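You operate a simulated robot arm through the tools that you are given. There is no shell and no other tool. Be economical: measure what you need, move in short steps, check, and stop when the job is done.

Carry out the task below with a simulated two-armed robot. There is one attempt and no reset: what you move stays moved.

JOB
On the top of the high grey table, fold the blue cloth in half.

The check looks at the end state, three seconds after you hand in, the way a careful person would. Anything else that was tipped, shoved, dropped, spilled or broken makes it a failure. Flat cloth is picked up by pressing the open fingertips on it (5 to 10 N) and closing them slowly along it; thin cloth reads only 2 to 8 mm in the jaws.

ROBOT AND FRAMES
Two 6-joint arms with two-finger parallel grippers on one trunk, on a base that drives. Base frame: it is fixed to the floor where the robot stands at the start and does not move with it; the origin is under the middle of the robot, x ahead of it, y to its left, z up; the surface under the hand at the start is at about z = 850. Units: mm, degrees, N and s.
The left shoulder is at the start at [280, 185, 1055], the right one opposite. With the tool pointing down near the work surface each hand reaches from about 560 to 940 mm from the robot's upright axis, wherever it stands, measured 20 degrees to its own side. Places, roughly: high grey table [600, 200, 800]. Payload 1.57 kg a hand.
The TCP of each hand is the grasp point between the finger pads, 30 mm short of the fingertips. In the tool frame z runs along the fingers and y along their closing line. The gripper opens to 80 mm. The fingers are 17 mm wide and 12 mm thick; the gripper's body (40 by 82 mm) begins 80 mm behind the TCP.
Orientation is that of the tool frame in the base frame, as a unit quaternion [x, y, z, w]. With the fingers straight down and closing along the base's y, the tool's x points along the base's -x, its y along +y and its z along -z.

CONTROLS
- The arms move only by the tool play_rows. It takes "left_plan", "right_plan" or both (then of equal length, played together; a hand with none holds still); each is a list of rows, each a list of 3 entries, a list of its own where there are three numbers: the shift along the tool's x, y, z in mm, then the turn, a rotation vector about the tool's x, y, z in degrees, then the closure in counts, from 0 (fully open) to 255 (shut). In form: [[[x, y, z], [rx, ry, rz], hand], ...]. A call has 1 to 8 rows; each row is the pose to reach, as a shift and turn from the pose commanded when the call began, along the tool's axes at that moment. A row lasts 0.2 s, in which the tool goes at most 50 mm and 8.6 degrees; a call with a longer step from one row to the next is refused whole, and so is a gripper value outside its range. A pose out of reach is approached as far as the arm can. The call stops where the force on the tool passes 40 N (or 10 N more than at its start, if that is more) or the arm is blocked; 0.2 s more then pass. The fingers move at their own pace (about 153 mm/s each) and stop on an object; they squeeze with about 29 N. The grip force told is the motor's: it shows also when the fingers shut on nothing. Time passes only in rows, and 0.2 s behind the last, so rows that repeat a pose let the fingers close. It gives the time, the measured TCP pose, the force on the tool (base axes), the opening and the grip force at its end, in the units of the frame above (readings bear some noise), with the torque about the TCP (base axes, N m) and any sound that the robot's microphone picked up.
- Cameras (640 x 400 px; columns grow to the right, rows downward): "scene" is now at [231.4, 24.4, 1491.2]; the picture's right is [0.30, -0.95, 0.00], its down [-0.74, -0.24, -0.63] and it looks along [0.60, 0.19, -0.78] (base axes); focal length 264 px, centre (320, 200). "left" rides on the left gripper at [72, 7, -122] in its tool frame; the picture's right is [-0.09, 1.00, 0.00], its down [-0.84, -0.08, -0.54] and it looks along [-0.54, -0.05, 0.84] (tool axes); focal length 238 px, centre (320, 200). "right" rides on the right gripper at [72, -7, -122] in its tool frame; the picture's right is [0.09, 1.00, 0.00], its down [-0.84, 0.08, -0.54] and it looks along [-0.54, 0.05, 0.84] (tool axes); focal length 238 px, centre (320, 200).
- grab_frame(camera): a new picture of that camera. No time passes.
- move_column(by): slides the trunk up (or, below 0, down) by that many mm; the arms and the scene camera ride with it, the base frame stays. It gives what a move gives, with no picture.
- drive_base(legs): drives the robot by 1 to 6 legs, each [ahead, turn to the left] in mm and degrees, along the robot's own axes; the way and the turn of a leg run together, so that a leg with both is an arc; at most 1500 mm and 180 degrees a leg. The arms and the cameras ride along, it lands a little off, and it stops where it bumps. It gives what a move gives.
- head_to(pan, tilt): turns the head with the scene camera to pan (to the left, within 86 degrees either way) and tilt (down, from -29 to 69), counted from straight ahead of the robot. It gives what a move gives.
- locate(camera, pixels): there is no depth. For up to 12 entries [column, row, z] of the newest picture of that camera ("zoom" is the newest enlarged one), the place [x, y] in the base frame at which the ray of that pixel passes the height z, good to about 2 mm. No time passes.
- inspect(camera, box): a new picture of the part [left, top, right, bottom] of that camera's present view, enlarged. No time passes.
- sign_off(): hands the job in; it is judged then, once.

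Work in short steps. Measure before you move; look again where a grasp or a placing could have gone wrong, and mend it. You have 80 turns and 58 pictures in all, those below and enlarged ones among them. Open the grippers and draw the arms clear of the work before you hand the job in, unless the task says otherwise; then end with one line.

The tools are called after "Call:" as a command line: name --argument value ..., lists and objects as JSON in quotes. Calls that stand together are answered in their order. play_rows: Moves the arms, as the interface text tells. Its arguments: {"type":"object","properties":{"left_plan":{"type":"array","items":{"type":"array"}},"right_plan":{"type":"array","items":{"type":"array"}}},"required":[]} The other tools are called the same way: move_column (by) slides the trunk up or down; drive_base (legs) drives the base; head_to (pan, tilt) turns the head that bears the scene camera; grab_frame (camera) takes a picture; locate (camera, pixels) gives the place at which the rays of pixels pass given heights; inspect (camera, box) takes an enlarged picture of a part of a camera's view; sign_off () hands the job in.

At the start:

```text
t: 0.0
left_eef_pos: [531.8, 296.2, 1179.4]
left_orientation: [0.0, 1.0, 0.001, 0.0]
left_contact_force: [-0.3, -0.7, -0.1]
left_wrist_torque: [0.0, -0.03, 0.0]
left_finger_gap: 79.9
left_gripper_force: 0.2
right_eef_pos: [584.1, -171.4, 1099.5]
right_orientation: [0.0, 1.0, 0.0, 0.0]
right_contact_force: [0.7, 0.4, -0.2]
right_wrist_torque: [0.01, -0.02, -0.01]
right_finger_gap: 80.2
right_gripper_force: 0.1
trunk travel left (down, up): [-750.0, 240.0]
robot x, y, heading: [-1.6, 1.9, -0.0]
head pan, tilt: [17.7, 50.8]
```

scene: 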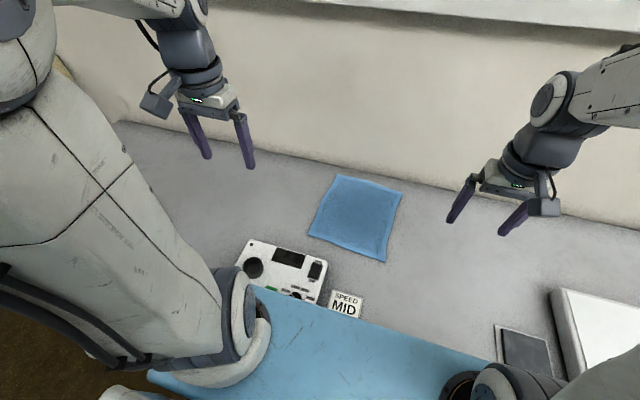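
right: 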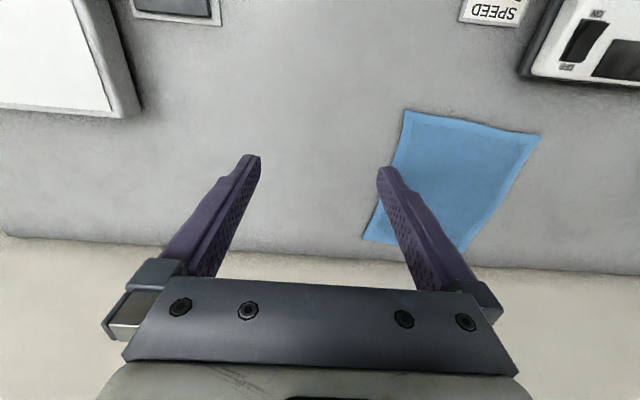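
left: 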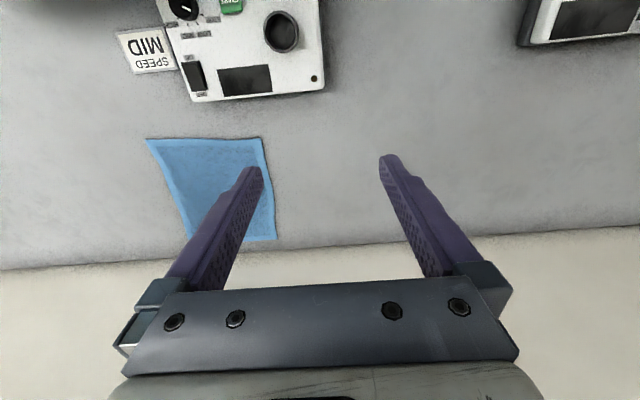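

The blue cloth lies near scene pixels (338,175)-(403,190)-(384,261)-(309,235). I zoom in and look for its corners.

Call:
inspect --camera "scene" --box '[230, 140, 470, 290]'

Call:
locate --camera "scene" --pixels '[[338, 175, 850], [403, 190, 850], [384, 261, 850], [309, 235, 850], [338, 318, 850], [300, 300, 850], [338, 175, 800], [384, 261, 800]]'

Call:
locate --camera "left" --pixels '[[147, 140, 850], [261, 137, 850], [276, 240, 850], [147, 140, 800], [261, 137, 800], [276, 240, 800]]'

Call:
locate --camera "right" --pixels '[[405, 111, 850], [541, 136, 850], [363, 239, 850], [405, 111, 800], [541, 136, 800], [363, 239, 800]]'

```text
2.67 times, centred on (350, 215) of scene
```

zoom: 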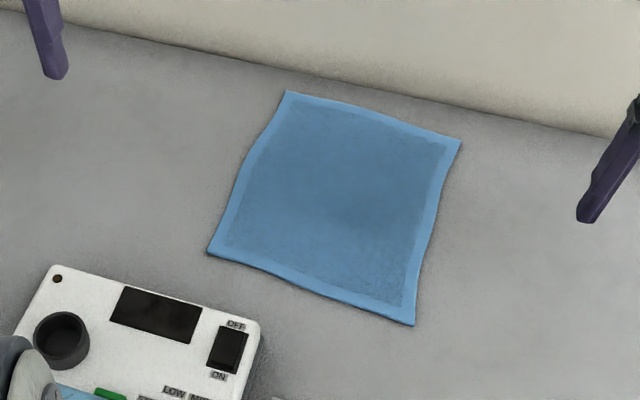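

```text
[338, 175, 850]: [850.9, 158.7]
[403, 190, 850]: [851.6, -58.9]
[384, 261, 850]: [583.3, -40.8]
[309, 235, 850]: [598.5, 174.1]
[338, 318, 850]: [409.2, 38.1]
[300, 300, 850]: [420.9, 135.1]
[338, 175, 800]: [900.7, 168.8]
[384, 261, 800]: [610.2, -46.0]
```

```text
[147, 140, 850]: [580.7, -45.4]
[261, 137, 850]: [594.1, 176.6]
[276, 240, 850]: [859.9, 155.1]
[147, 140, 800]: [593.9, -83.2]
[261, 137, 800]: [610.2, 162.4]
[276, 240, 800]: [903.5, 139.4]
```

```text
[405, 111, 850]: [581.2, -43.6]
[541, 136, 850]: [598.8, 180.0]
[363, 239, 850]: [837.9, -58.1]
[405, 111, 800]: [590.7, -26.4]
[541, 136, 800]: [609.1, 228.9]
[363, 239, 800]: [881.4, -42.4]
```

Surface height agrees at about 850: corners A(596,176) near-left, B(582,-43) near-right, C(845,-59) far-right, D(855,158) far-left. I now check where the back wall/table edge is, and the machine's place, using both cameras.

Call:
locate --camera "zoom" --pixels '[[200, 50, 850], [400, 97, 850], [520, 121, 850], [53, 265, 900], [260, 325, 900], [53, 265, 850], [260, 325, 850]]'

Call:
locate --camera "left" --pixels '[[200, 252, 850], [385, 243, 850], [192, 101, 900], [325, 90, 900], [192, 101, 850], [325, 90, 850]]'

Call:
locate --camera "right" --pixels '[[330, 257, 850], [520, 268, 850]]'

```text
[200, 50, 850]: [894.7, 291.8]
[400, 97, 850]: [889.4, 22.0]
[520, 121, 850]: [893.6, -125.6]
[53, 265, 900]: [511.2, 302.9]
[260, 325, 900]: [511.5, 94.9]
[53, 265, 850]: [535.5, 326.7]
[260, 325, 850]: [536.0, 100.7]
```

```text
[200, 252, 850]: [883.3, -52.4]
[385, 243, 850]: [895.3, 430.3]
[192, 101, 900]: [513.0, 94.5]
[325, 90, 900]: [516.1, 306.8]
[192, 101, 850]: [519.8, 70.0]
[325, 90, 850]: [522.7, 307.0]
```

```text
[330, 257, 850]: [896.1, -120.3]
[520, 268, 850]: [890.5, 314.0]
```

The back wall is at x≈892 and the machine's edge at x≈515 (top ≈900), so I will grip the near edge at both corners and fold it away from the robot. First both hands go above the near corners, turning so that the fingers close along x, cameras outward.

Call:
play_rows --left_plan '[[[-11, -17, 22.5], [0, 0, 8.5], 0], [[-22, -34, 45], [0, 0, 17], 0], [[-33, -51, 67.5], [0, 0, 25.5], 0], [[-44, -68, 90], [0, 0, 34], 0], [[-55, -85, 112.5], [0, 0, 42.5], 0], [[-66, -102, 135], [0, 0, 51], 0], [[-77, -119, 157.5], [0, 0, 59.5], 0], [[-88, -136, 180], [0, 0, 68], 0]]' --right_plan '[[[-3.2, 18, 12.5], [0, 0, -8.5], 0], [[-6.5, 36, 25], [0, 0, -17], 0], [[-9.7, 54, 37.5], [0, 0, -25.5], 0], [[-13, 72, 50], [0, 0, -34], 0], [[-16, 90, 62.5], [0, 0, -42.5], 0], [[-19, 108, 75], [0, 0, -51], 0], [[-22, 126, 87.5], [0, 0, -59.5], 0], [[-26, 144, 100], [0, 0, -68], 0]]'

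```text
t: 1.8
left_eef_pos: [619.7, 160.6, 999.5]
left_orientation: [0.559, 0.829, 0.0, 0.001]
left_contact_force: [-0.2, -0.5, 0.6]
left_wrist_torque: [0.0, -0.02, -0.02]
left_finger_gap: 80.2
left_gripper_force: 0.0
right_eef_pos: [610.2, -27.2, 999.2]
right_orientation: [-0.561, 0.828, 0.0, 0.0]
right_contact_force: [-1.0, -0.4, -0.4]
right_wrist_torque: [-0.05, -0.03, 0.02]
right_finger_gap: 80.0
right_gripper_force: 0.1
trunk travel left (down, up): [-750.0, 240.0]
robot x, y, heading: [0.8, -0.6, -0.1]
head pan, tilt: [17.7, 50.8]
```

Both arrived. I finish the turn so the closing line is square to the near edge, lower to z≈930 and set the gap to about 30 mm.

Call:
play_rows --left_plan '[[[0, 0, 20], [0, 0, 6.4], 160], [[0, 0, 40], [0, 0, 12.8], 160], [[0, 0, 55], [0, 0, 19.2], 160], [[0, 0, 70], [0, 0, 25.7], 160]]' --right_plan '[[[0, 0, 20], [0, 0, -4.6], 160], [[0, 0, 40], [0, 0, -9.2], 160], [[0, 0, 55], [0, 0, -13.8], 160], [[0, 0, 70], [0, 0, -18.3], 160]]'

Call:
grab_frame --camera "left"

Call:
grab_frame --camera "right"

Call:
grab_frame --camera "scene"

```text
t: 2.8
left_eef_pos: [620.0, 160.9, 929.4]
left_orientation: [0.73, 0.683, 0.001, -0.001]
left_contact_force: [-0.2, -0.1, 0.0]
left_wrist_torque: [-0.01, 0.0, -0.05]
left_finger_gap: 29.7
left_gripper_force: 0.0
right_eef_pos: [609.8, -27.5, 928.6]
right_orientation: [-0.685, 0.729, 0.0, 0.0]
right_contact_force: [-0.3, -0.4, 0.1]
right_wrist_torque: [0.02, -0.01, -0.01]
right_finger_gap: 29.7
right_gripper_force: 0.0
trunk travel left (down, up): [-750.0, 240.0]
robot x, y, heading: [0.8, 0.2, 0.0]
head pan, tilt: [17.7, 50.8]
```

```text
53 pictures are left
```

left: 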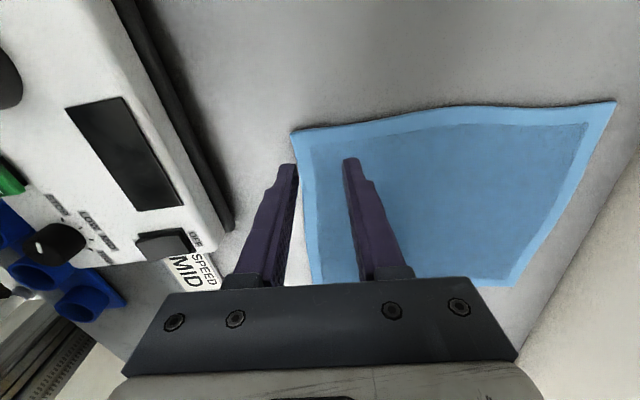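

```text
52 pictures are left
```

right: 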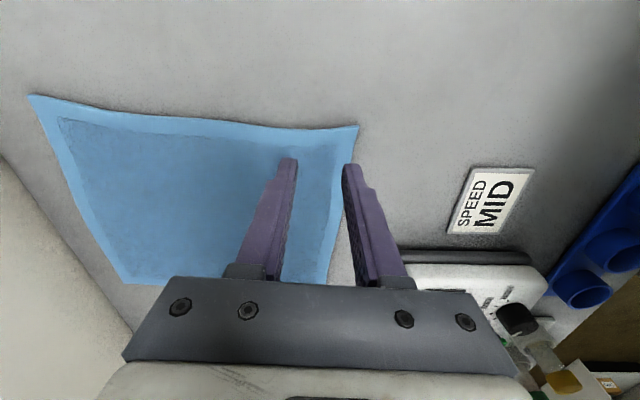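

```text
51 pictures are left
```

scene: 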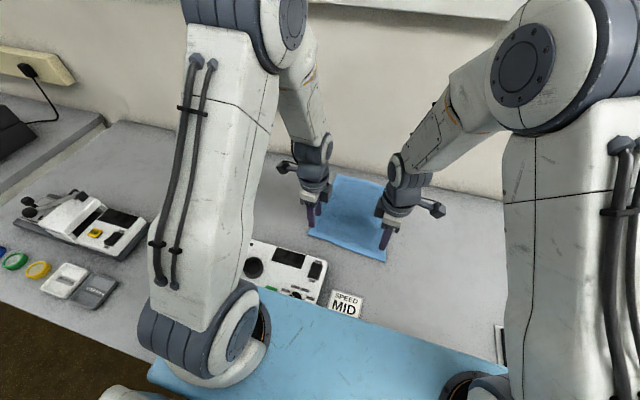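

Fingers straddle the near edge; I measure the cloth corners precisely from the hand cameras: left cam (291,131),(615,101),(303,195); right cam (358,126),(30,95),(343,215).

Call:
locate --camera "left" --pixels '[[291, 131, 852], [304, 195, 852], [315, 280, 852], [615, 101, 852], [515, 288, 852], [440, 107, 852]]'

Call:
locate --camera "right" --pixels '[[358, 126, 852], [346, 180, 852], [328, 280, 852], [30, 95, 852], [128, 283, 852], [200, 119, 852]]'

```text
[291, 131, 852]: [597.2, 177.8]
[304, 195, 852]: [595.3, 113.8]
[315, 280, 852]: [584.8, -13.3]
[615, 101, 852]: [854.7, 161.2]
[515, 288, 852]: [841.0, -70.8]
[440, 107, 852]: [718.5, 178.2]
```

```text
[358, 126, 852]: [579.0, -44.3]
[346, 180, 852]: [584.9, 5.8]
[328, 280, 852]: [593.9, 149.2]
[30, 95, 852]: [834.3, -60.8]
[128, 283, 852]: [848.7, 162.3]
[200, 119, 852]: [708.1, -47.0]
```

Edge at y=160 is x≈596, at y=-27 x≈581. I shift the centres to edge+20 mm and descend to TCP z≈888 (tips ≈8 mm above the table).

Call:
play_rows --left_plan '[[[0, -4, 15], [0, 0, 0], 160], [[0, -4, 30], [0, 0, 0], 160], [[0, -4, 41], [0, 0, 0], 160]]' --right_plan '[[[0, 9, 15], [0, 0, 0], 160], [[0, 9, 30], [0, 0, 0], 160], [[0, 9, 41], [0, 0, 0], 160]]'

Call:
play_rows --left_plan '[[[0, 0, 2], [0, 0, 0], 160], [[0, 0, 4], [0, 0, 0], 160], [[0, 0, 6], [0, 0, 0], 160], [[0, 0, 7], [0, 0, 0], 160]]' --right_plan '[[[0, 0, 2], [0, 0, 0], 160], [[0, 0, 4], [0, 0, 0], 160], [[0, 0, 6], [0, 0, 0], 160], [[0, 0, 7], [0, 0, 0], 160]]'

```text
t: 3.6
left_eef_pos: [615.6, 161.0, 889.8]
left_orientation: [0.73, 0.684, 0.0, 0.0]
left_contact_force: [0.0, 1.0, 1.4]
left_wrist_torque: [-0.04, -0.01, 0.0]
left_finger_gap: 30.0
left_gripper_force: 0.1
right_eef_pos: [601.7, -27.1, 888.8]
right_orientation: [-0.684, 0.73, -0.001, 0.0]
right_contact_force: [-0.7, -0.1, -0.5]
right_wrist_torque: [-0.02, 0.02, 0.03]
right_finger_gap: 29.8
right_gripper_force: 0.1
trunk travel left (down, up): [-750.0, 240.0]
robot x, y, heading: [0.4, 2.8, -0.1]
head pan, tilt: [17.7, 50.8]
```

```text
t: 4.6
left_eef_pos: [615.7, 161.8, 882.9]
left_orientation: [0.729, 0.684, 0.0, 0.001]
left_contact_force: [0.4, 0.9, 11.0]
left_wrist_torque: [0.05, -0.13, 0.0]
left_finger_gap: 29.7
left_gripper_force: 0.0
right_eef_pos: [601.3, -26.9, 882.1]
right_orientation: [-0.684, 0.729, 0.001, 0.001]
right_contact_force: [-0.3, -1.4, 12.3]
right_wrist_torque: [-0.06, -0.08, 0.0]
right_finger_gap: 29.8
right_gripper_force: 0.2
trunk travel left (down, up): [-750.0, 240.0]
robot x, y, heading: [1.1, -2.1, -0.1]
head pan, tilt: [17.7, 50.8]
```

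Both press at 11–12 N; I ease off by 0.4 mm and close slowly along the cloth.

Call:
play_rows --left_plan '[[[0, 0, -0.4], [0, 0, 0], 160], [[0, 0, -0.4], [0, 0, 0], 170], [[0, 0, -0.4], [0, 0, 0], 180], [[0, 0, -0.4], [0, 0, 0], 190], [[0, 0, -0.4], [0, 0, 0], 200], [[0, 0, -0.4], [0, 0, 0], 210], [[0, 0, -0.4], [0, 0, 0], 220]]' --right_plan '[[[0, 0, -0.4], [0, 0, 0], 160], [[0, 0, -0.4], [0, 0, 0], 170], [[0, 0, -0.4], [0, 0, 0], 180], [[0, 0, -0.4], [0, 0, 0], 190], [[0, 0, -0.4], [0, 0, 0], 200], [[0, 0, -0.4], [0, 0, 0], 210], [[0, 0, -0.4], [0, 0, 0], 220]]'

Call:
play_rows --left_plan '[[[0, 0, 0], [0, 0, 0], 230], [[0, 0, 0], [0, 0, 0], 240], [[0, 0, 0], [0, 0, 0], 248], [[0, 0, 0], [0, 0, 0], 255], [[0, 0, 0], [0, 0, 0], 255], [[0, 0, 0], [0, 0, 0], 255]]' --right_plan '[[[0, 0, 0], [0, 0, 0], 230], [[0, 0, 0], [0, 0, 0], 240], [[0, 0, 0], [0, 0, 0], 248], [[0, 0, 0], [0, 0, 0], 255], [[0, 0, 0], [0, 0, 0], 255], [[0, 0, 0], [0, 0, 0], 255]]'

Call:
grab_frame --camera "left"

Call:
grab_frame --camera "right"

```text
t: 6.2
left_eef_pos: [616.0, 160.7, 881.2]
left_orientation: [0.73, 0.684, 0.0, 0.001]
left_contact_force: [-0.1, 0.1, 16.1]
left_wrist_torque: [0.01, -0.11, -0.01]
left_finger_gap: 10.2
left_gripper_force: 0.1
right_eef_pos: [601.0, -26.9, 883.1]
right_orientation: [-0.684, 0.729, 0.0, 0.001]
right_contact_force: [-0.5, 1.4, 14.9]
right_wrist_torque: [0.07, -0.01, 0.0]
right_finger_gap: 10.5
right_gripper_force: 0.1
trunk travel left (down, up): [-750.0, 240.0]
robot x, y, heading: [-1.2, 2.0, -0.0]
head pan, tilt: [17.7, 50.8]
```

```text
t: 7.6
left_eef_pos: [615.0, 161.2, 882.3]
left_orientation: [0.729, 0.684, 0.001, 0.0]
left_contact_force: [1.3, -1.3, 17.2]
left_wrist_torque: [0.01, -0.16, 0.0]
left_finger_gap: 4.4
left_gripper_force: 24.8
right_eef_pos: [601.3, -27.1, 882.6]
right_orientation: [-0.684, 0.73, -0.001, 0.001]
right_contact_force: [0.5, 0.8, 17.7]
right_wrist_torque: [0.02, -0.11, -0.05]
right_finger_gap: 4.1
right_gripper_force: 25.0
trunk travel left (down, up): [-750.0, 240.0]
robot x, y, heading: [-0.3, -2.6, 0.2]
head pan, tilt: [17.7, 50.8]
```

```text
50 pictures are left
```

left: 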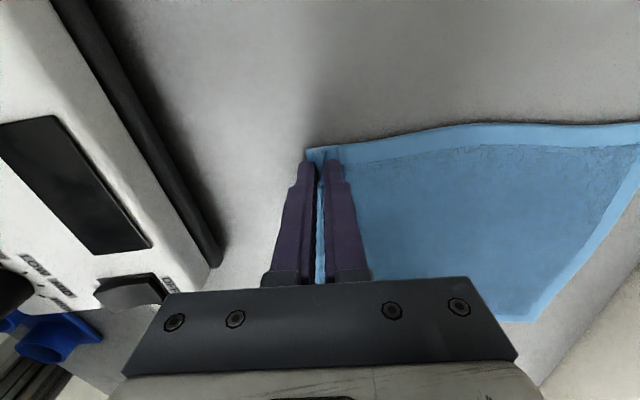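

```text
49 pictures are left
```

right: 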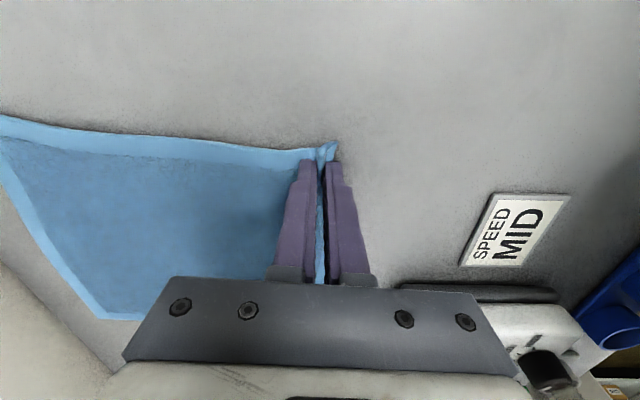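

Both hands read cloth (4.4 and 4.1 mm) and the pictures show the edge between the fingers. I lift along the start of a small arc, slowly, then look.

Call:
play_rows --left_plan '[[[0, 2, -5], [0, 0, 0], 255], [[0, 6, -13], [0, 0, 0], 255], [[0, 11, -22], [0, 0, 0], 255], [[0, 17, -30], [0, 0, 0], 255], [[0, 24, -38], [0, 0, 0], 255], [[0, 31, -46], [0, 0, 0], 255], [[0, 38, -53], [0, 0, 0], 255], [[0, 45, -60], [0, 0, 0], 255]]' --right_plan '[[[0, -2, -5], [0, 0, 0], 255], [[0, -6, -13], [0, 0, 0], 255], [[0, -11, -22], [0, 0, 0], 255], [[0, -17, -30], [0, 0, 0], 255], [[0, -24, -38], [0, 0, 0], 255], [[0, -31, -46], [0, 0, 0], 255], [[0, -38, -53], [0, 0, 0], 255], [[0, -45, -60], [0, 0, 0], 255]]'

Call:
grab_frame --camera "left"

Call:
grab_frame --camera "right"

Call:
inspect --camera "scene" --box '[230, 140, 470, 290]'

```text
t: 9.4
left_eef_pos: [660.4, 158.3, 942.4]
left_orientation: [0.73, 0.684, 0.0, 0.0]
left_contact_force: [0.4, -0.8, 0.0]
left_wrist_torque: [0.0, -0.01, 0.02]
left_finger_gap: 4.2
left_gripper_force: 24.7
right_eef_pos: [645.7, -30.1, 942.0]
right_orientation: [-0.684, 0.729, 0.0, 0.0]
right_contact_force: [0.1, 0.5, -0.7]
right_wrist_torque: [0.02, -0.01, -0.03]
right_finger_gap: 4.1
right_gripper_force: 24.1
trunk travel left (down, up): [-750.0, 240.0]
robot x, y, heading: [0.1, 0.5, 0.1]
head pan, tilt: [17.7, 50.8]
```

```text
48 pictures are left
```

left: 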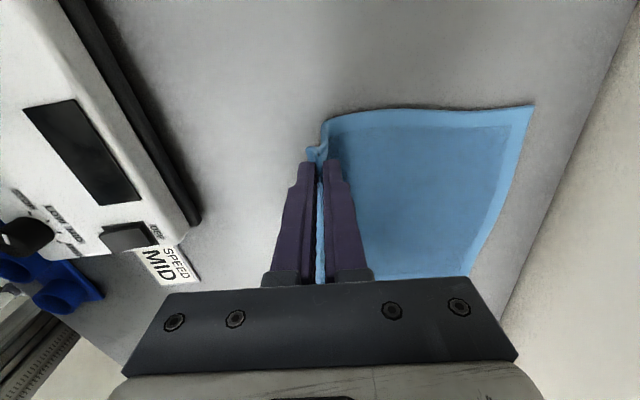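

```text
47 pictures are left
```

right: 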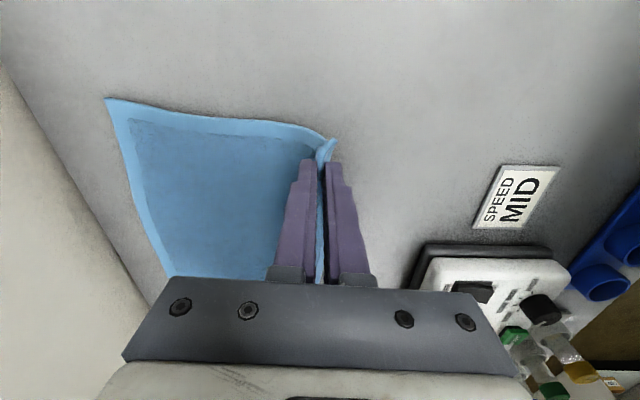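

```text
2.67 times, centred on (350, 215) of scene
```

zoom: 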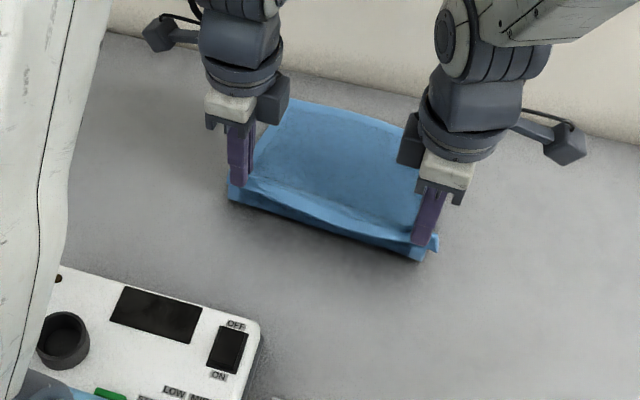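

Both corners are lifted together. I check whether the far corners (left cam (532,105), right cam (107,98)) have stayed.

Call:
locate --camera "left" --pixels '[[532, 105, 852]]'

Call:
locate --camera "right" --pixels '[[107, 98, 852]]'

Call:
play_rows --left_plan '[[[0, 8, -8], [0, 0, 0], 255], [[0, 18, -15], [0, 0, 0], 255], [[0, 29, -20], [0, 0, 0], 255], [[0, 40, -24], [0, 0, 0], 255], [[0, 52, -26], [0, 0, 0], 255], [[0, 64, -27], [0, 0, 0], 255], [[0, 76, -26], [0, 0, 0], 255], [[0, 88, -23], [0, 0, 0], 255]]' --right_plan '[[[0, -8, -8], [0, 0, 0], 255], [[0, -18, -15], [0, 0, 0], 255], [[0, -29, -20], [0, 0, 0], 255], [[0, -40, -24], [0, 0, 0], 255], [[0, -52, -26], [0, 0, 0], 255], [[0, -64, -27], [0, 0, 0], 255], [[0, -76, -26], [0, 0, 0], 255], [[0, -88, -23], [0, 0, 0], 255]]'

Call:
grab_frame --camera "left"

Call:
grab_frame --camera "right"

```text
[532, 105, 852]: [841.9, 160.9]
```

```text
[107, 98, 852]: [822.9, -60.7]
```

```text
t: 11.2
left_eef_pos: [749.1, 151.9, 965.1]
left_orientation: [0.73, 0.684, 0.001, -0.001]
left_contact_force: [0.2, -0.9, 0.1]
left_wrist_torque: [-0.02, -0.04, 0.0]
left_finger_gap: 4.1
left_gripper_force: 25.0
right_eef_pos: [734.8, -34.6, 965.7]
right_orientation: [-0.684, 0.73, 0.0, 0.0]
right_contact_force: [-0.3, 0.8, 1.2]
right_wrist_torque: [0.03, -0.04, 0.01]
right_finger_gap: 3.9
right_gripper_force: 25.1
trunk travel left (down, up): [-750.0, 240.0]
robot x, y, heading: [0.4, 1.7, 0.2]
head pan, tilt: [17.7, 50.8]
```

```text
45 pictures are left
```

left: 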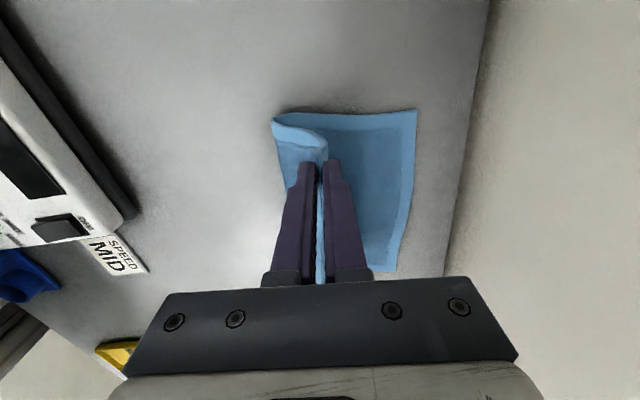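

```text
44 pictures are left
```

right: 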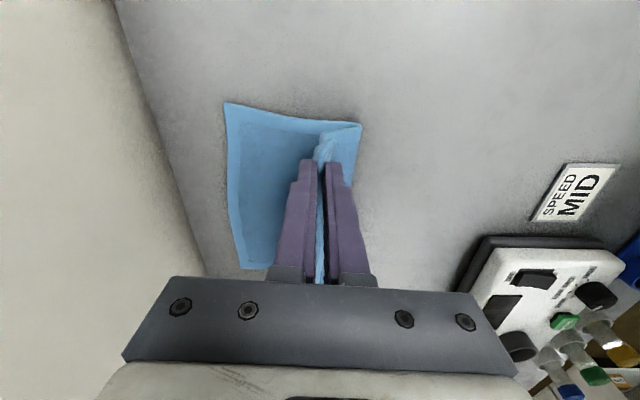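

Folding goes well; the cloth was dragged about 13 mm toward the robot. I measure the far corners again (left cam (416,110), right cam (225,103)) and the fold.

Call:
locate --camera "left" --pixels '[[416, 110, 852], [393, 271, 852], [272, 121, 852], [285, 165, 852]]'

Call:
locate --camera "right" --pixels '[[225, 103, 852], [241, 268, 852], [362, 124, 852], [350, 180, 852]]'

```text
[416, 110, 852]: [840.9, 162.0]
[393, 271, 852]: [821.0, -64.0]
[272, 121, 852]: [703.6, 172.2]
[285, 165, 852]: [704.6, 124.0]
```

```text
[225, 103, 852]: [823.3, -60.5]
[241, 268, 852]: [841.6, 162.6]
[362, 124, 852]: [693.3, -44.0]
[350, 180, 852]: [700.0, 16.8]
```

Far edge: D(841,162), C(823,-61); I lower along the arc to put the grip about 25 mm short of the far edge (left x≈816, right ≈798), tips just above the lower layer.

Call:
play_rows --left_plan '[[[0, 14, 4], [0, 0, 0], 255], [[0, 28, 12], [0, 0, 0], 255], [[0, 40, 22], [0, 0, 0], 255], [[0, 51, 34], [0, 0, 0], 255], [[0, 59, 47], [0, 0, 0], 255], [[0, 65, 60], [0, 0, 0], 255], [[0, 67, 70], [0, 0, 0], 255], [[0, 67, 77], [0, 0, 0], 255]]' --right_plan '[[[0, -14, 4], [0, 0, 0], 255], [[0, -27, 12], [0, 0, 0], 255], [[0, -38, 22], [0, 0, 0], 255], [[0, -48, 34], [0, 0, 0], 255], [[0, -55, 47], [0, 0, 0], 255], [[0, -61, 60], [0, 0, 0], 255], [[0, -63, 70], [0, 0, 0], 255], [[0, -63, 77], [0, 0, 0], 255]]'

Call:
grab_frame --camera "left"

Call:
grab_frame --camera "right"

Call:
inspect --camera "scene" --box '[230, 140, 470, 290]'

```text
t: 13.0
left_eef_pos: [816.4, 146.9, 890.2]
left_orientation: [0.729, 0.684, 0.001, 0.0]
left_contact_force: [0.9, -1.9, 7.1]
left_wrist_torque: [-0.1, 0.02, 0.0]
left_finger_gap: 3.9
left_gripper_force: 24.8
right_eef_pos: [797.7, -38.7, 888.5]
right_orientation: [-0.684, 0.73, 0.0, 0.001]
right_contact_force: [-0.6, 1.2, 3.7]
right_wrist_torque: [0.06, 0.03, 0.05]
right_finger_gap: 4.0
right_gripper_force: 24.5
trunk travel left (down, up): [-750.0, 240.0]
robot x, y, heading: [3.1, -1.4, 0.2]
head pan, tilt: [17.7, 50.8]
```

```text
43 pictures are left
```

left: 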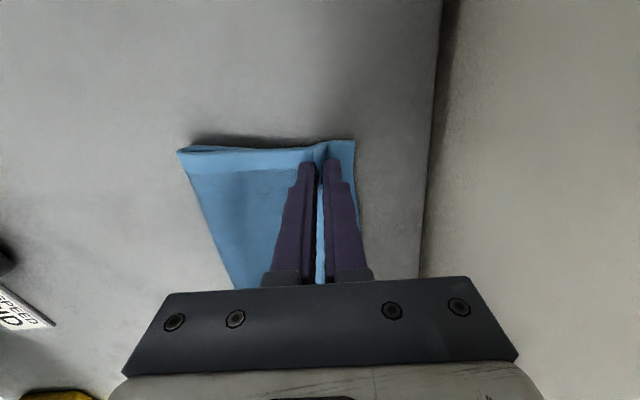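

```text
42 pictures are left
```

right: 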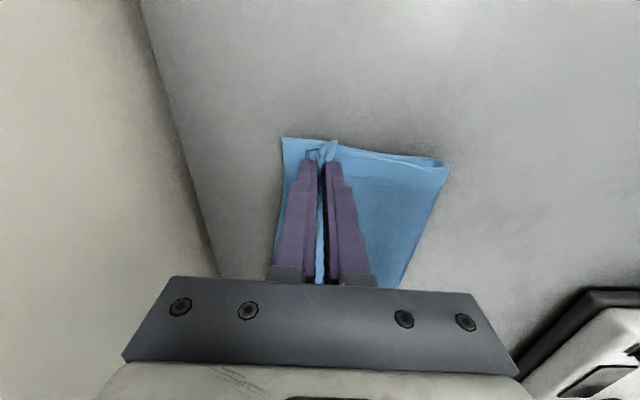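

```text
2.67 times, centred on (350, 215) of scene
```

zoom: 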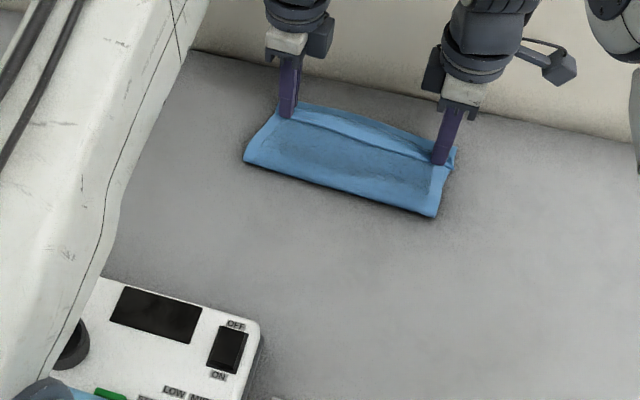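

The flap lies on the lower layer with contact at 4–7 N. I raise 3 mm, open a little (gap ≈16 mm), let it settle and draw straight up.

Call:
play_rows --left_plan '[[[0, 0, -2], [0, 0, 0], 255], [[0, 0, -2], [0, 0, 0], 235], [[0, 0, -2], [0, 0, 0], 215], [[0, 0, -2], [0, 0, 0], 205], [[0, 0, -5], [0, 0, 0], 205], [[0, 0, -15], [0, 0, 0], 205], [[0, 0, -35], [0, 0, 0], 205], [[0, 0, -70], [0, 0, 0], 205]]' --right_plan '[[[0, 0, -2], [0, 0, 0], 255], [[0, 0, -2], [0, 0, 0], 235], [[0, 0, -2], [0, 0, 0], 215], [[0, 0, -2], [0, 0, 0], 205], [[0, 0, -5], [0, 0, 0], 205], [[0, 0, -15], [0, 0, 0], 205], [[0, 0, -35], [0, 0, 0], 205], [[0, 0, -70], [0, 0, 0], 205]]'

Call:
grab_frame --camera "left"

Call:
grab_frame --camera "right"

Call:
inspect --camera "scene" --box '[230, 140, 470, 290]'

```text
t: 14.8
left_eef_pos: [815.9, 146.5, 957.3]
left_orientation: [0.729, 0.684, 0.0, 0.0]
left_contact_force: [0.4, -0.5, -0.5]
left_wrist_torque: [-0.03, 0.02, 0.05]
left_finger_gap: 15.5
left_gripper_force: 0.0
right_eef_pos: [798.2, -40.0, 957.3]
right_orientation: [-0.685, 0.729, 0.001, 0.001]
right_contact_force: [-0.3, 0.5, -0.3]
right_wrist_torque: [0.01, 0.03, 0.01]
right_finger_gap: 15.7
right_gripper_force: 0.1
trunk travel left (down, up): [-750.0, 240.0]
robot x, y, heading: [-2.9, -1.2, 0.2]
head pan, tilt: [17.7, 50.8]
```

```text
40 pictures are left
```

left: 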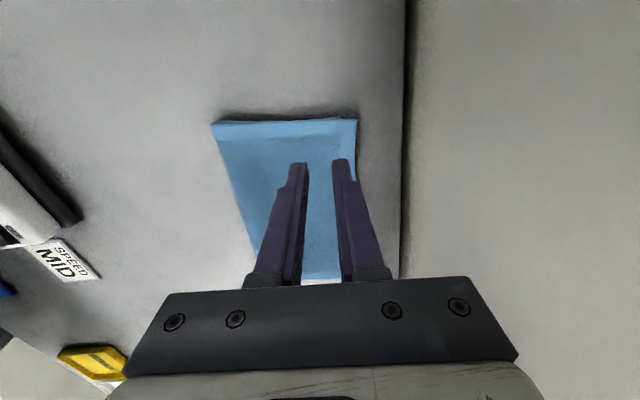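

```text
39 pictures are left
```

right: 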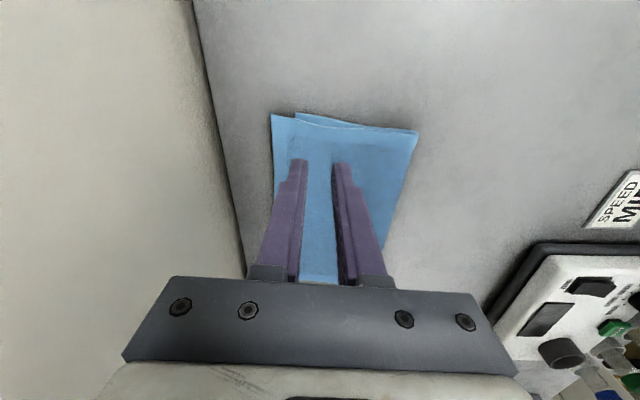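

```text
2.67 times, centred on (350, 215) of scene
```

zoom: 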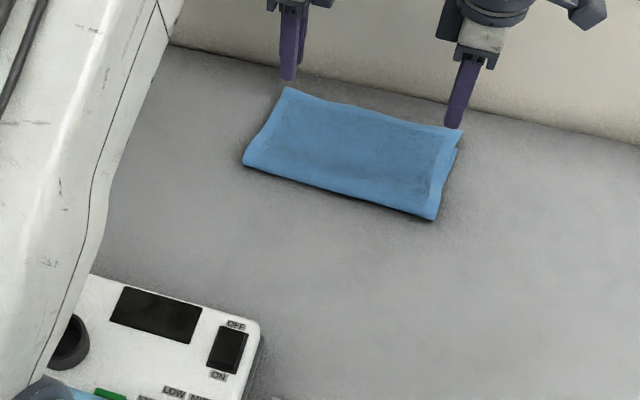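

Released cleanly; the fold is flat, though at the right camera (272,114)/(296,113) the two layers' corners differ a bit. I draw both arms up and outward, open, then inspect.

Call:
play_rows --left_plan '[[[0, 0, -40], [0, 0, 0], 205], [[10, -20, -80], [0, 0, 0], 150], [[30, -45, -110], [0, 0, 0], 80], [[60, -75, -130], [0, 0, 0], 0], [[90, -105, -145], [0, 0, 0], 0], [[120, -135, -155], [0, 0, 0], 0], [[150, -165, -160], [0, 0, 0], 0]]' --right_plan '[[[0, 0, -40], [0, 0, 0], 205], [[10, 20, -80], [0, 0, 0], 150], [[30, 45, -110], [0, 0, 0], 80], [[60, 75, -130], [0, 0, 0], 0], [[90, 105, -145], [0, 0, 0], 0], [[120, 135, -155], [0, 0, 0], 0], [[150, 165, -160], [0, 0, 0], 0]]'

Call:
inspect --camera "scene" --box '[300, 155, 420, 230]'

Call:
grab_frame --camera "right"

Call:
grab_frame --camera "scene"

```text
t: 16.4
left_eef_pos: [660.7, 310.4, 1119.0]
left_orientation: [0.73, 0.684, 0.0, 0.0]
left_contact_force: [-0.8, 0.4, -0.1]
left_wrist_torque: [0.0, 0.03, -0.02]
left_finger_gap: 79.8
left_gripper_force: 0.2
right_eef_pos: [621.3, -179.9, 1118.1]
right_orientation: [-0.684, 0.73, 0.0, -0.001]
right_contact_force: [0.7, 0.1, -0.4]
right_wrist_torque: [0.03, 0.02, 0.02]
right_finger_gap: 79.9
right_gripper_force: 0.1
trunk travel left (down, up): [-750.0, 240.0]
robot x, y, heading: [0.3, 1.9, 0.2]
head pan, tilt: [17.7, 50.8]
```

```text
5.33 times, centred on (360, 192) of scene
```

zoom: 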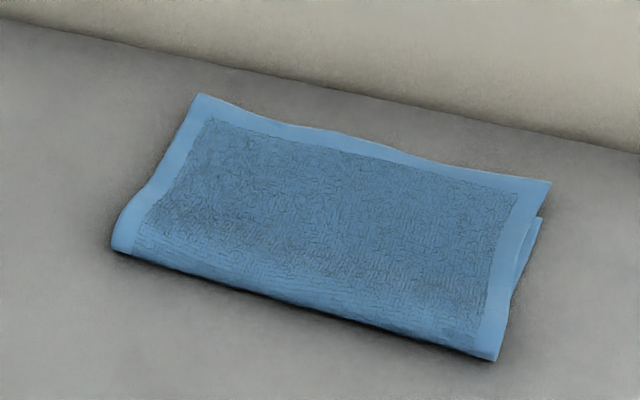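

```text
36 pictures are left
```

right: 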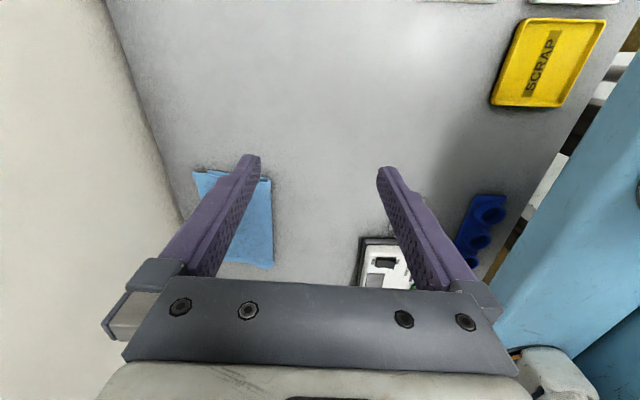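

```text
35 pictures are left
```

scene: 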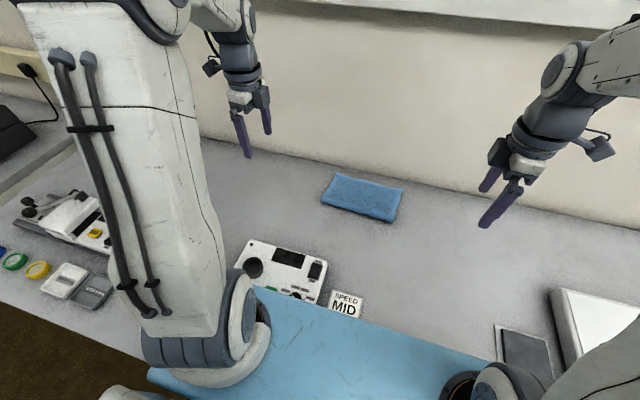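

The cloth is folded; the upper corner (zoom (550,182)) seems to lie past the lower one ((542,217)). I measure how far, and the other corners.

Call:
locate --camera "zoom" --pixels '[[550, 182, 856], [542, 217, 852], [198, 93, 856], [112, 248, 854], [495, 361, 854], [360, 142, 856]]'

Call:
inspect --camera "right" --box '[160, 140, 320, 280]'

Call:
inspect --camera "left" --box '[100, 80, 420, 290]'

```text
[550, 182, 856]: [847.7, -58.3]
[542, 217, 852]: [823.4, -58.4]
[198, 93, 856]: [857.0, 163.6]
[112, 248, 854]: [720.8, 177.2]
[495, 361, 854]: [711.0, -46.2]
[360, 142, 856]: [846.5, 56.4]
```

```text
2.86 times, centred on (240, 210) of right
```

zoom: 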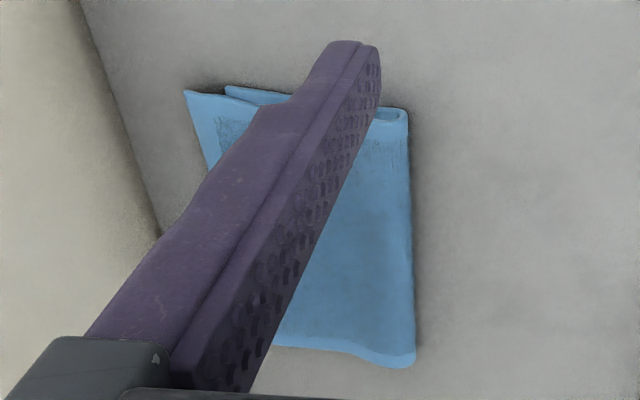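

```text
1.90 times, centred on (260, 185) of left
```

zoom: 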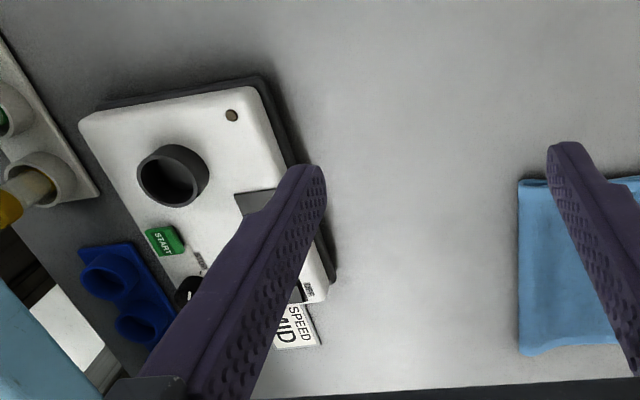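

The upper layer overshoots by about 16 mm on the left (857 vs 841) and 24 mm on the right (848 vs 823), so I will square it up. I turn the hands back to closing along y and hover over the far corners for a clear look.

Call:
play_rows --left_plan '[[[-19.4, 17.4, 14.9], [0, 0, -8.5], 0], [[-38.8, 34.8, 29.8], [0, 0, -17], 0], [[-58.2, 52.2, 44.7], [0, 0, -25.5], 0], [[-77.6, 69.6, 59.6], [0, 0, -34], 0], [[-97, 87, 74.5], [0, 0, -42.5], 0], [[-116.4, 104.4, 89.4], [0, 0, -51], 0], [[-135.8, 121.8, 104.3], [0, 0, -59.5], 100], [[-155.2, 139.6, 119], [0, 0, -68], 160]]' --right_plan '[[[-18.5, -18.7, 14.7], [0, 0, 8.5], 0], [[-37, -37.4, 29.4], [0, 0, 17], 0], [[-55.5, -56.1, 44.1], [0, 0, 25.5], 0], [[-74, -74.8, 58.8], [0, 0, 34], 0], [[-92.5, -93.5, 73.5], [0, 0, 42.5], 0], [[-111, -112.2, 88.2], [0, 0, 51], 0], [[-129.5, -130.9, 103], [0, 0, 59.5], 100], [[-148.2, -149.6, 118], [0, 0, 68], 160]]'

Call:
play_rows --left_plan '[[[0, 0, 0], [0, 0, -7.4], 160], [[0, 0, 0], [0, 0, -14.8], 160], [[0, 0, 0], [0, 0, -22], 160]]' --right_plan '[[[0, 0, 0], [0, 0, 7.4], 160], [[0, 0, 0], [0, 0, 14.8], 160], [[0, 0, 0], [0, 0, 22], 160]]'

Call:
grab_frame --camera "left"

Call:
grab_frame --camera "right"

```text
t: 18.2
left_eef_pos: [790.4, 143.9, 998.9]
left_orientation: [0.222, 0.975, 0.0, 0.0]
left_contact_force: [0.8, 0.3, 0.6]
left_wrist_torque: [-0.02, -0.02, 0.05]
left_finger_gap: 29.8
left_gripper_force: 0.2
right_eef_pos: [782.0, -41.1, 999.2]
right_orientation: [-0.158, 0.987, -0.001, 0.0]
right_contact_force: [-0.1, 0.4, 0.1]
right_wrist_torque: [-0.02, -0.01, -0.02]
right_finger_gap: 30.0
right_gripper_force: 0.2
trunk travel left (down, up): [-750.0, 240.0]
robot x, y, heading: [-0.4, -2.4, 0.1]
head pan, tilt: [17.7, 50.8]
```

```text
t: 19.0
left_eef_pos: [791.4, 145.4, 999.8]
left_orientation: [0.032, 1.0, 0.0, 0.0]
left_contact_force: [0.6, -0.4, 0.3]
left_wrist_torque: [0.02, -0.01, -0.01]
left_finger_gap: 30.0
left_gripper_force: 0.1
right_eef_pos: [782.0, -40.7, 1000.4]
right_orientation: [0.034, 0.999, 0.001, 0.0]
right_contact_force: [-0.3, 0.4, -0.9]
right_wrist_torque: [-0.02, -0.04, 0.0]
right_finger_gap: 29.8
right_gripper_force: 0.1
trunk travel left (down, up): [-750.0, 240.0]
robot x, y, heading: [0.7, -0.9, 0.0]
head pan, tilt: [17.7, 50.8]
```

```text
32 pictures are left
```

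left: 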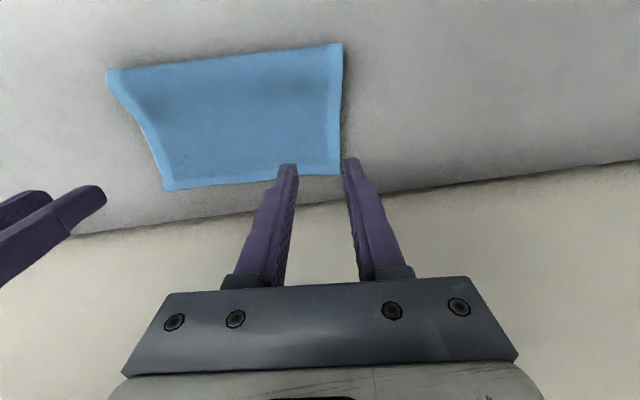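

```text
31 pictures are left
```

right: 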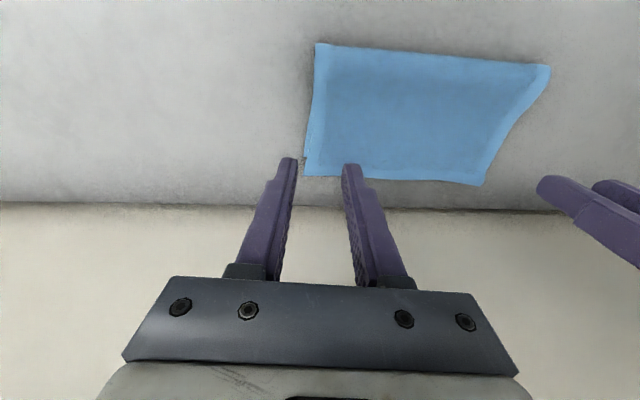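

Clear views of the upper far edge: left cam (340,174) and (166,190); right cam (306,176), lower corner visible at about (306,157). I measure.

Call:
locate --camera "left" --pixels '[[340, 175, 855], [166, 190, 855], [342, 43, 855], [107, 71, 855]]'

Call:
locate --camera "right" --pixels '[[305, 176, 855], [306, 157, 852], [481, 185, 855], [316, 43, 855], [550, 66, 855]]'

Call:
inspect --camera "right" --box '[280, 130, 360, 190]'

```text
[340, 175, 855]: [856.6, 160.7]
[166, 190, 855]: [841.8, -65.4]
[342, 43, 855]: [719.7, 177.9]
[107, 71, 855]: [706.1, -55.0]
```

```text
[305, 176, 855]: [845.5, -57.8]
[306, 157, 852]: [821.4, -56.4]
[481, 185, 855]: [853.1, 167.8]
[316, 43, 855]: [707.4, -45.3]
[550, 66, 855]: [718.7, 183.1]
```

```text
6.67 times, centred on (320, 160) of right
```

zoom: 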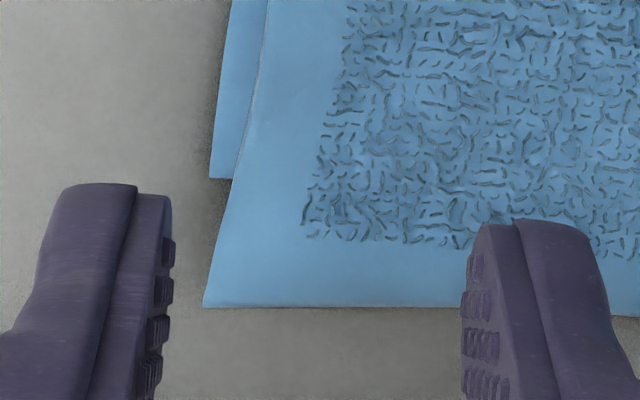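

Overshoot confirmed (≈16 mm left, ≈23 mm right). I tilt the hands 12° back from the wall and bring them over the overhanging strip (tips at left (855,136), right (842,-34)), gap 20 mm, stopping about 15 mm above.

Call:
play_rows --left_plan '[[[-10, -1, 10], [0, -3, 0], 191], [[-22, -2, 25], [0, -6, 0], 191], [[-34, -3, 45], [0, -9, 0], 191], [[-46, -4, 65], [0, -12, 0], 191], [[-54, -5.5, 85], [0, -12, 0], 191], [[-58, -5.7, 100], [0, -12, 0], 191]]' --right_plan '[[[-10, 2, 10], [0, -3, 0], 191], [[-20, 4, 25], [0, -6, 0], 191], [[-31, 6, 45], [0, -9, 0], 191], [[-42, 8, 65], [0, -12, 0], 191], [[-50, 10, 85], [0, -12, 0], 191], [[-53.5, 10.2, 100], [0, -12, 0], 191]]'

Call:
inspect --camera "left" --box '[240, 90, 400, 210]'

Call:
inspect --camera "right" --box '[240, 90, 400, 210]'

```text
t: 20.4
left_eef_pos: [847.6, 136.8, 899.6]
left_orientation: [0.032, 0.994, -0.004, 0.106]
left_contact_force: [-0.2, 0.0, -0.5]
left_wrist_torque: [-0.01, -0.02, 0.03]
left_finger_gap: 20.3
left_gripper_force: 0.0
right_eef_pos: [836.2, -35.0, 899.3]
right_orientation: [0.031, 0.994, -0.004, 0.104]
right_contact_force: [-0.6, -0.5, -0.8]
right_wrist_torque: [0.02, 0.0, 0.02]
right_finger_gap: 20.1
right_gripper_force: 0.1
trunk travel left (down, up): [-750.0, 240.0]
robot x, y, heading: [2.0, -0.5, -0.0]
head pan, tilt: [17.7, 50.8]
```

```text
3.33 times, centred on (320, 150) of left
```

zoom: 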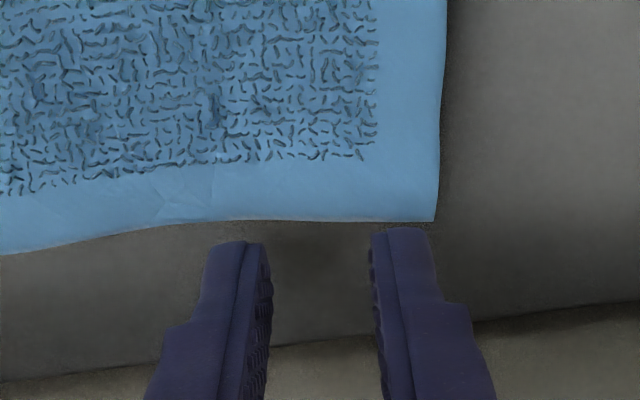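

```text
3.33 times, centred on (320, 150) of right
```

zoom: 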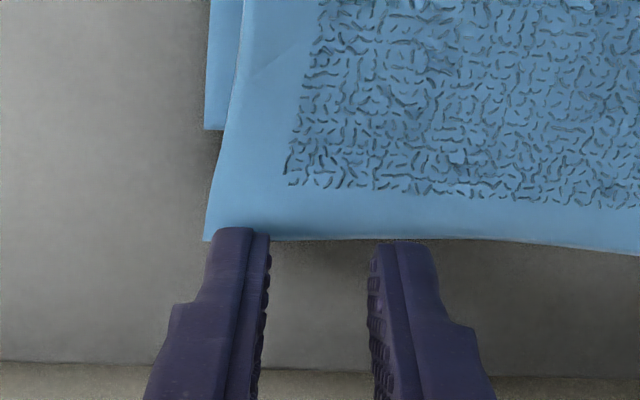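

I check where the tip's robot-side edge really is against the cloth edge.

Call:
locate --camera "zoom" --pixels '[[240, 229, 868], [400, 244, 868], [240, 240, 855], [400, 237, 855], [207, 240, 855]]'

Call:
locate --camera "left" --pixels '[[301, 150, 868], [341, 147, 868], [300, 145.5, 855], [345, 145.5, 855]]'

```text
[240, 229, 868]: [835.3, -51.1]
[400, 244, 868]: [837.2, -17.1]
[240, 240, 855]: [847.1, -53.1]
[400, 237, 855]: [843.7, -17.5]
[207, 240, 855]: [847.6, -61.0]
```

```text
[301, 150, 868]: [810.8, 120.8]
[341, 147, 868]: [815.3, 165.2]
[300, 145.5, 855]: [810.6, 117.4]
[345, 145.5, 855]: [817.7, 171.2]
```

The tips sit ≈9 mm inside the cloth edge, past the lower layer. I go straight down to touch.

Call:
play_rows --left_plan '[[[1.2, 0, 6], [0, 0, 0], 191], [[2.3, 0, 11], [0, 0, 0], 191], [[2.9, 0, 13.7], [0, 0, 0], 191], [[3.2, 0, 15.2], [0, 0, 0], 191], [[3.4, 0, 16.1], [0, 0, 0], 191]]' --right_plan '[[[1.2, 0, 6], [0, 0, 0], 191], [[2.3, 0, 11], [0, 0, 0], 191], [[2.9, 0, 13.7], [0, 0, 0], 191], [[3.2, 0, 15.2], [0, 0, 0], 191], [[3.4, 0, 16.1], [0, 0, 0], 191]]'

```text
t: 21.6
left_eef_pos: [847.6, 135.4, 883.6]
left_orientation: [0.032, 0.994, -0.004, 0.105]
left_contact_force: [-0.8, 0.8, 6.4]
left_wrist_torque: [-0.03, 0.01, -0.02]
left_finger_gap: 20.0
left_gripper_force: 0.0
right_eef_pos: [836.4, -34.0, 884.9]
right_orientation: [0.032, 0.994, -0.004, 0.106]
right_contact_force: [0.2, -0.4, 3.6]
right_wrist_torque: [-0.04, -0.01, 0.01]
right_finger_gap: 20.1
right_gripper_force: 0.2
trunk travel left (down, up): [-750.0, 240.0]
robot x, y, heading: [3.6, -1.5, -0.1]
head pan, tilt: [17.7, 50.8]
```

Contact at 6.4 N and 3.6 N. I press the right slightly more and close both slowly.

Call:
play_rows --left_plan '[[[0, 0, 0.2], [0, 0, 0], 191], [[0, 0, 0.2], [0, 0, 0], 200], [[0, 0, 0.2], [0, 0, 0], 210], [[0, 0, 0.2], [0, 0, 0], 220], [[0, 0, 0.2], [0, 0, 0], 230], [[0, 0, 0.2], [0, 0, 0], 240], [[0, 0, 0.2], [0, 0, 0], 255], [[0, 0, 0.2], [0, 0, 0], 255]]' --right_plan '[[[0, 0, 0.6], [0, 0, 0], 191], [[0, 0, 0.6], [0, 0, 0], 200], [[0, 0, 0.6], [0, 0, 0], 210], [[0, 0, 0.6], [0, 0, 0], 220], [[0, 0, 0.6], [0, 0, 0], 230], [[0, 0, 0.6], [0, 0, 0], 240], [[0, 0, 0.6], [0, 0, 0], 255], [[0, 0, 0.6], [0, 0, 0], 255]]'

Call:
inspect --camera "left" --box '[240, 90, 400, 210]'

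Call:
inspect --camera "right" --box '[240, 90, 400, 210]'

```text
t: 23.4
left_eef_pos: [846.3, 135.6, 882.4]
left_orientation: [0.032, 0.994, -0.004, 0.105]
left_contact_force: [0.4, 1.1, 7.9]
left_wrist_torque: [0.05, -0.01, -0.05]
left_finger_gap: 0.0
left_gripper_force: 21.7
right_eef_pos: [835.2, -33.9, 883.4]
right_orientation: [0.032, 0.994, -0.003, 0.106]
right_contact_force: [-0.4, 0.5, 7.8]
right_wrist_torque: [-0.01, 0.04, 0.0]
right_finger_gap: 0.0
right_gripper_force: 21.9
trunk travel left (down, up): [-750.0, 240.0]
robot x, y, heading: [-3.2, -1.8, 0.1]
head pan, tilt: [17.7, 50.8]
```

```text
3.33 times, centred on (320, 150) of left
```

zoom: 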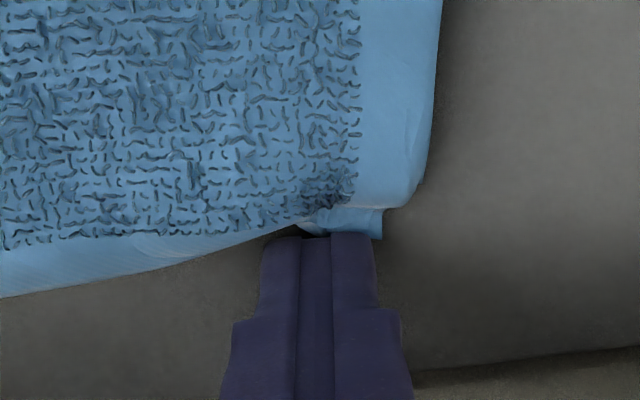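

```text
3.33 times, centred on (320, 150) of right
```

zoom: 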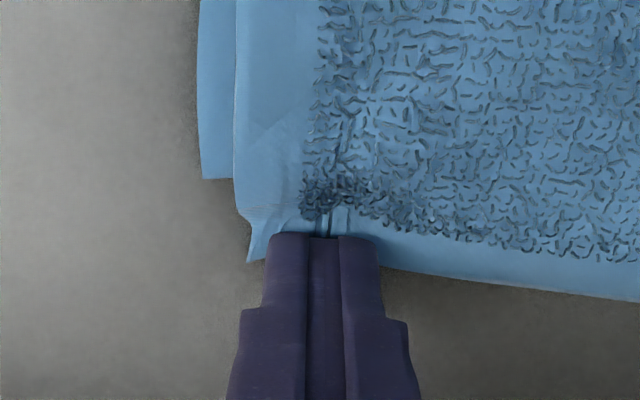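

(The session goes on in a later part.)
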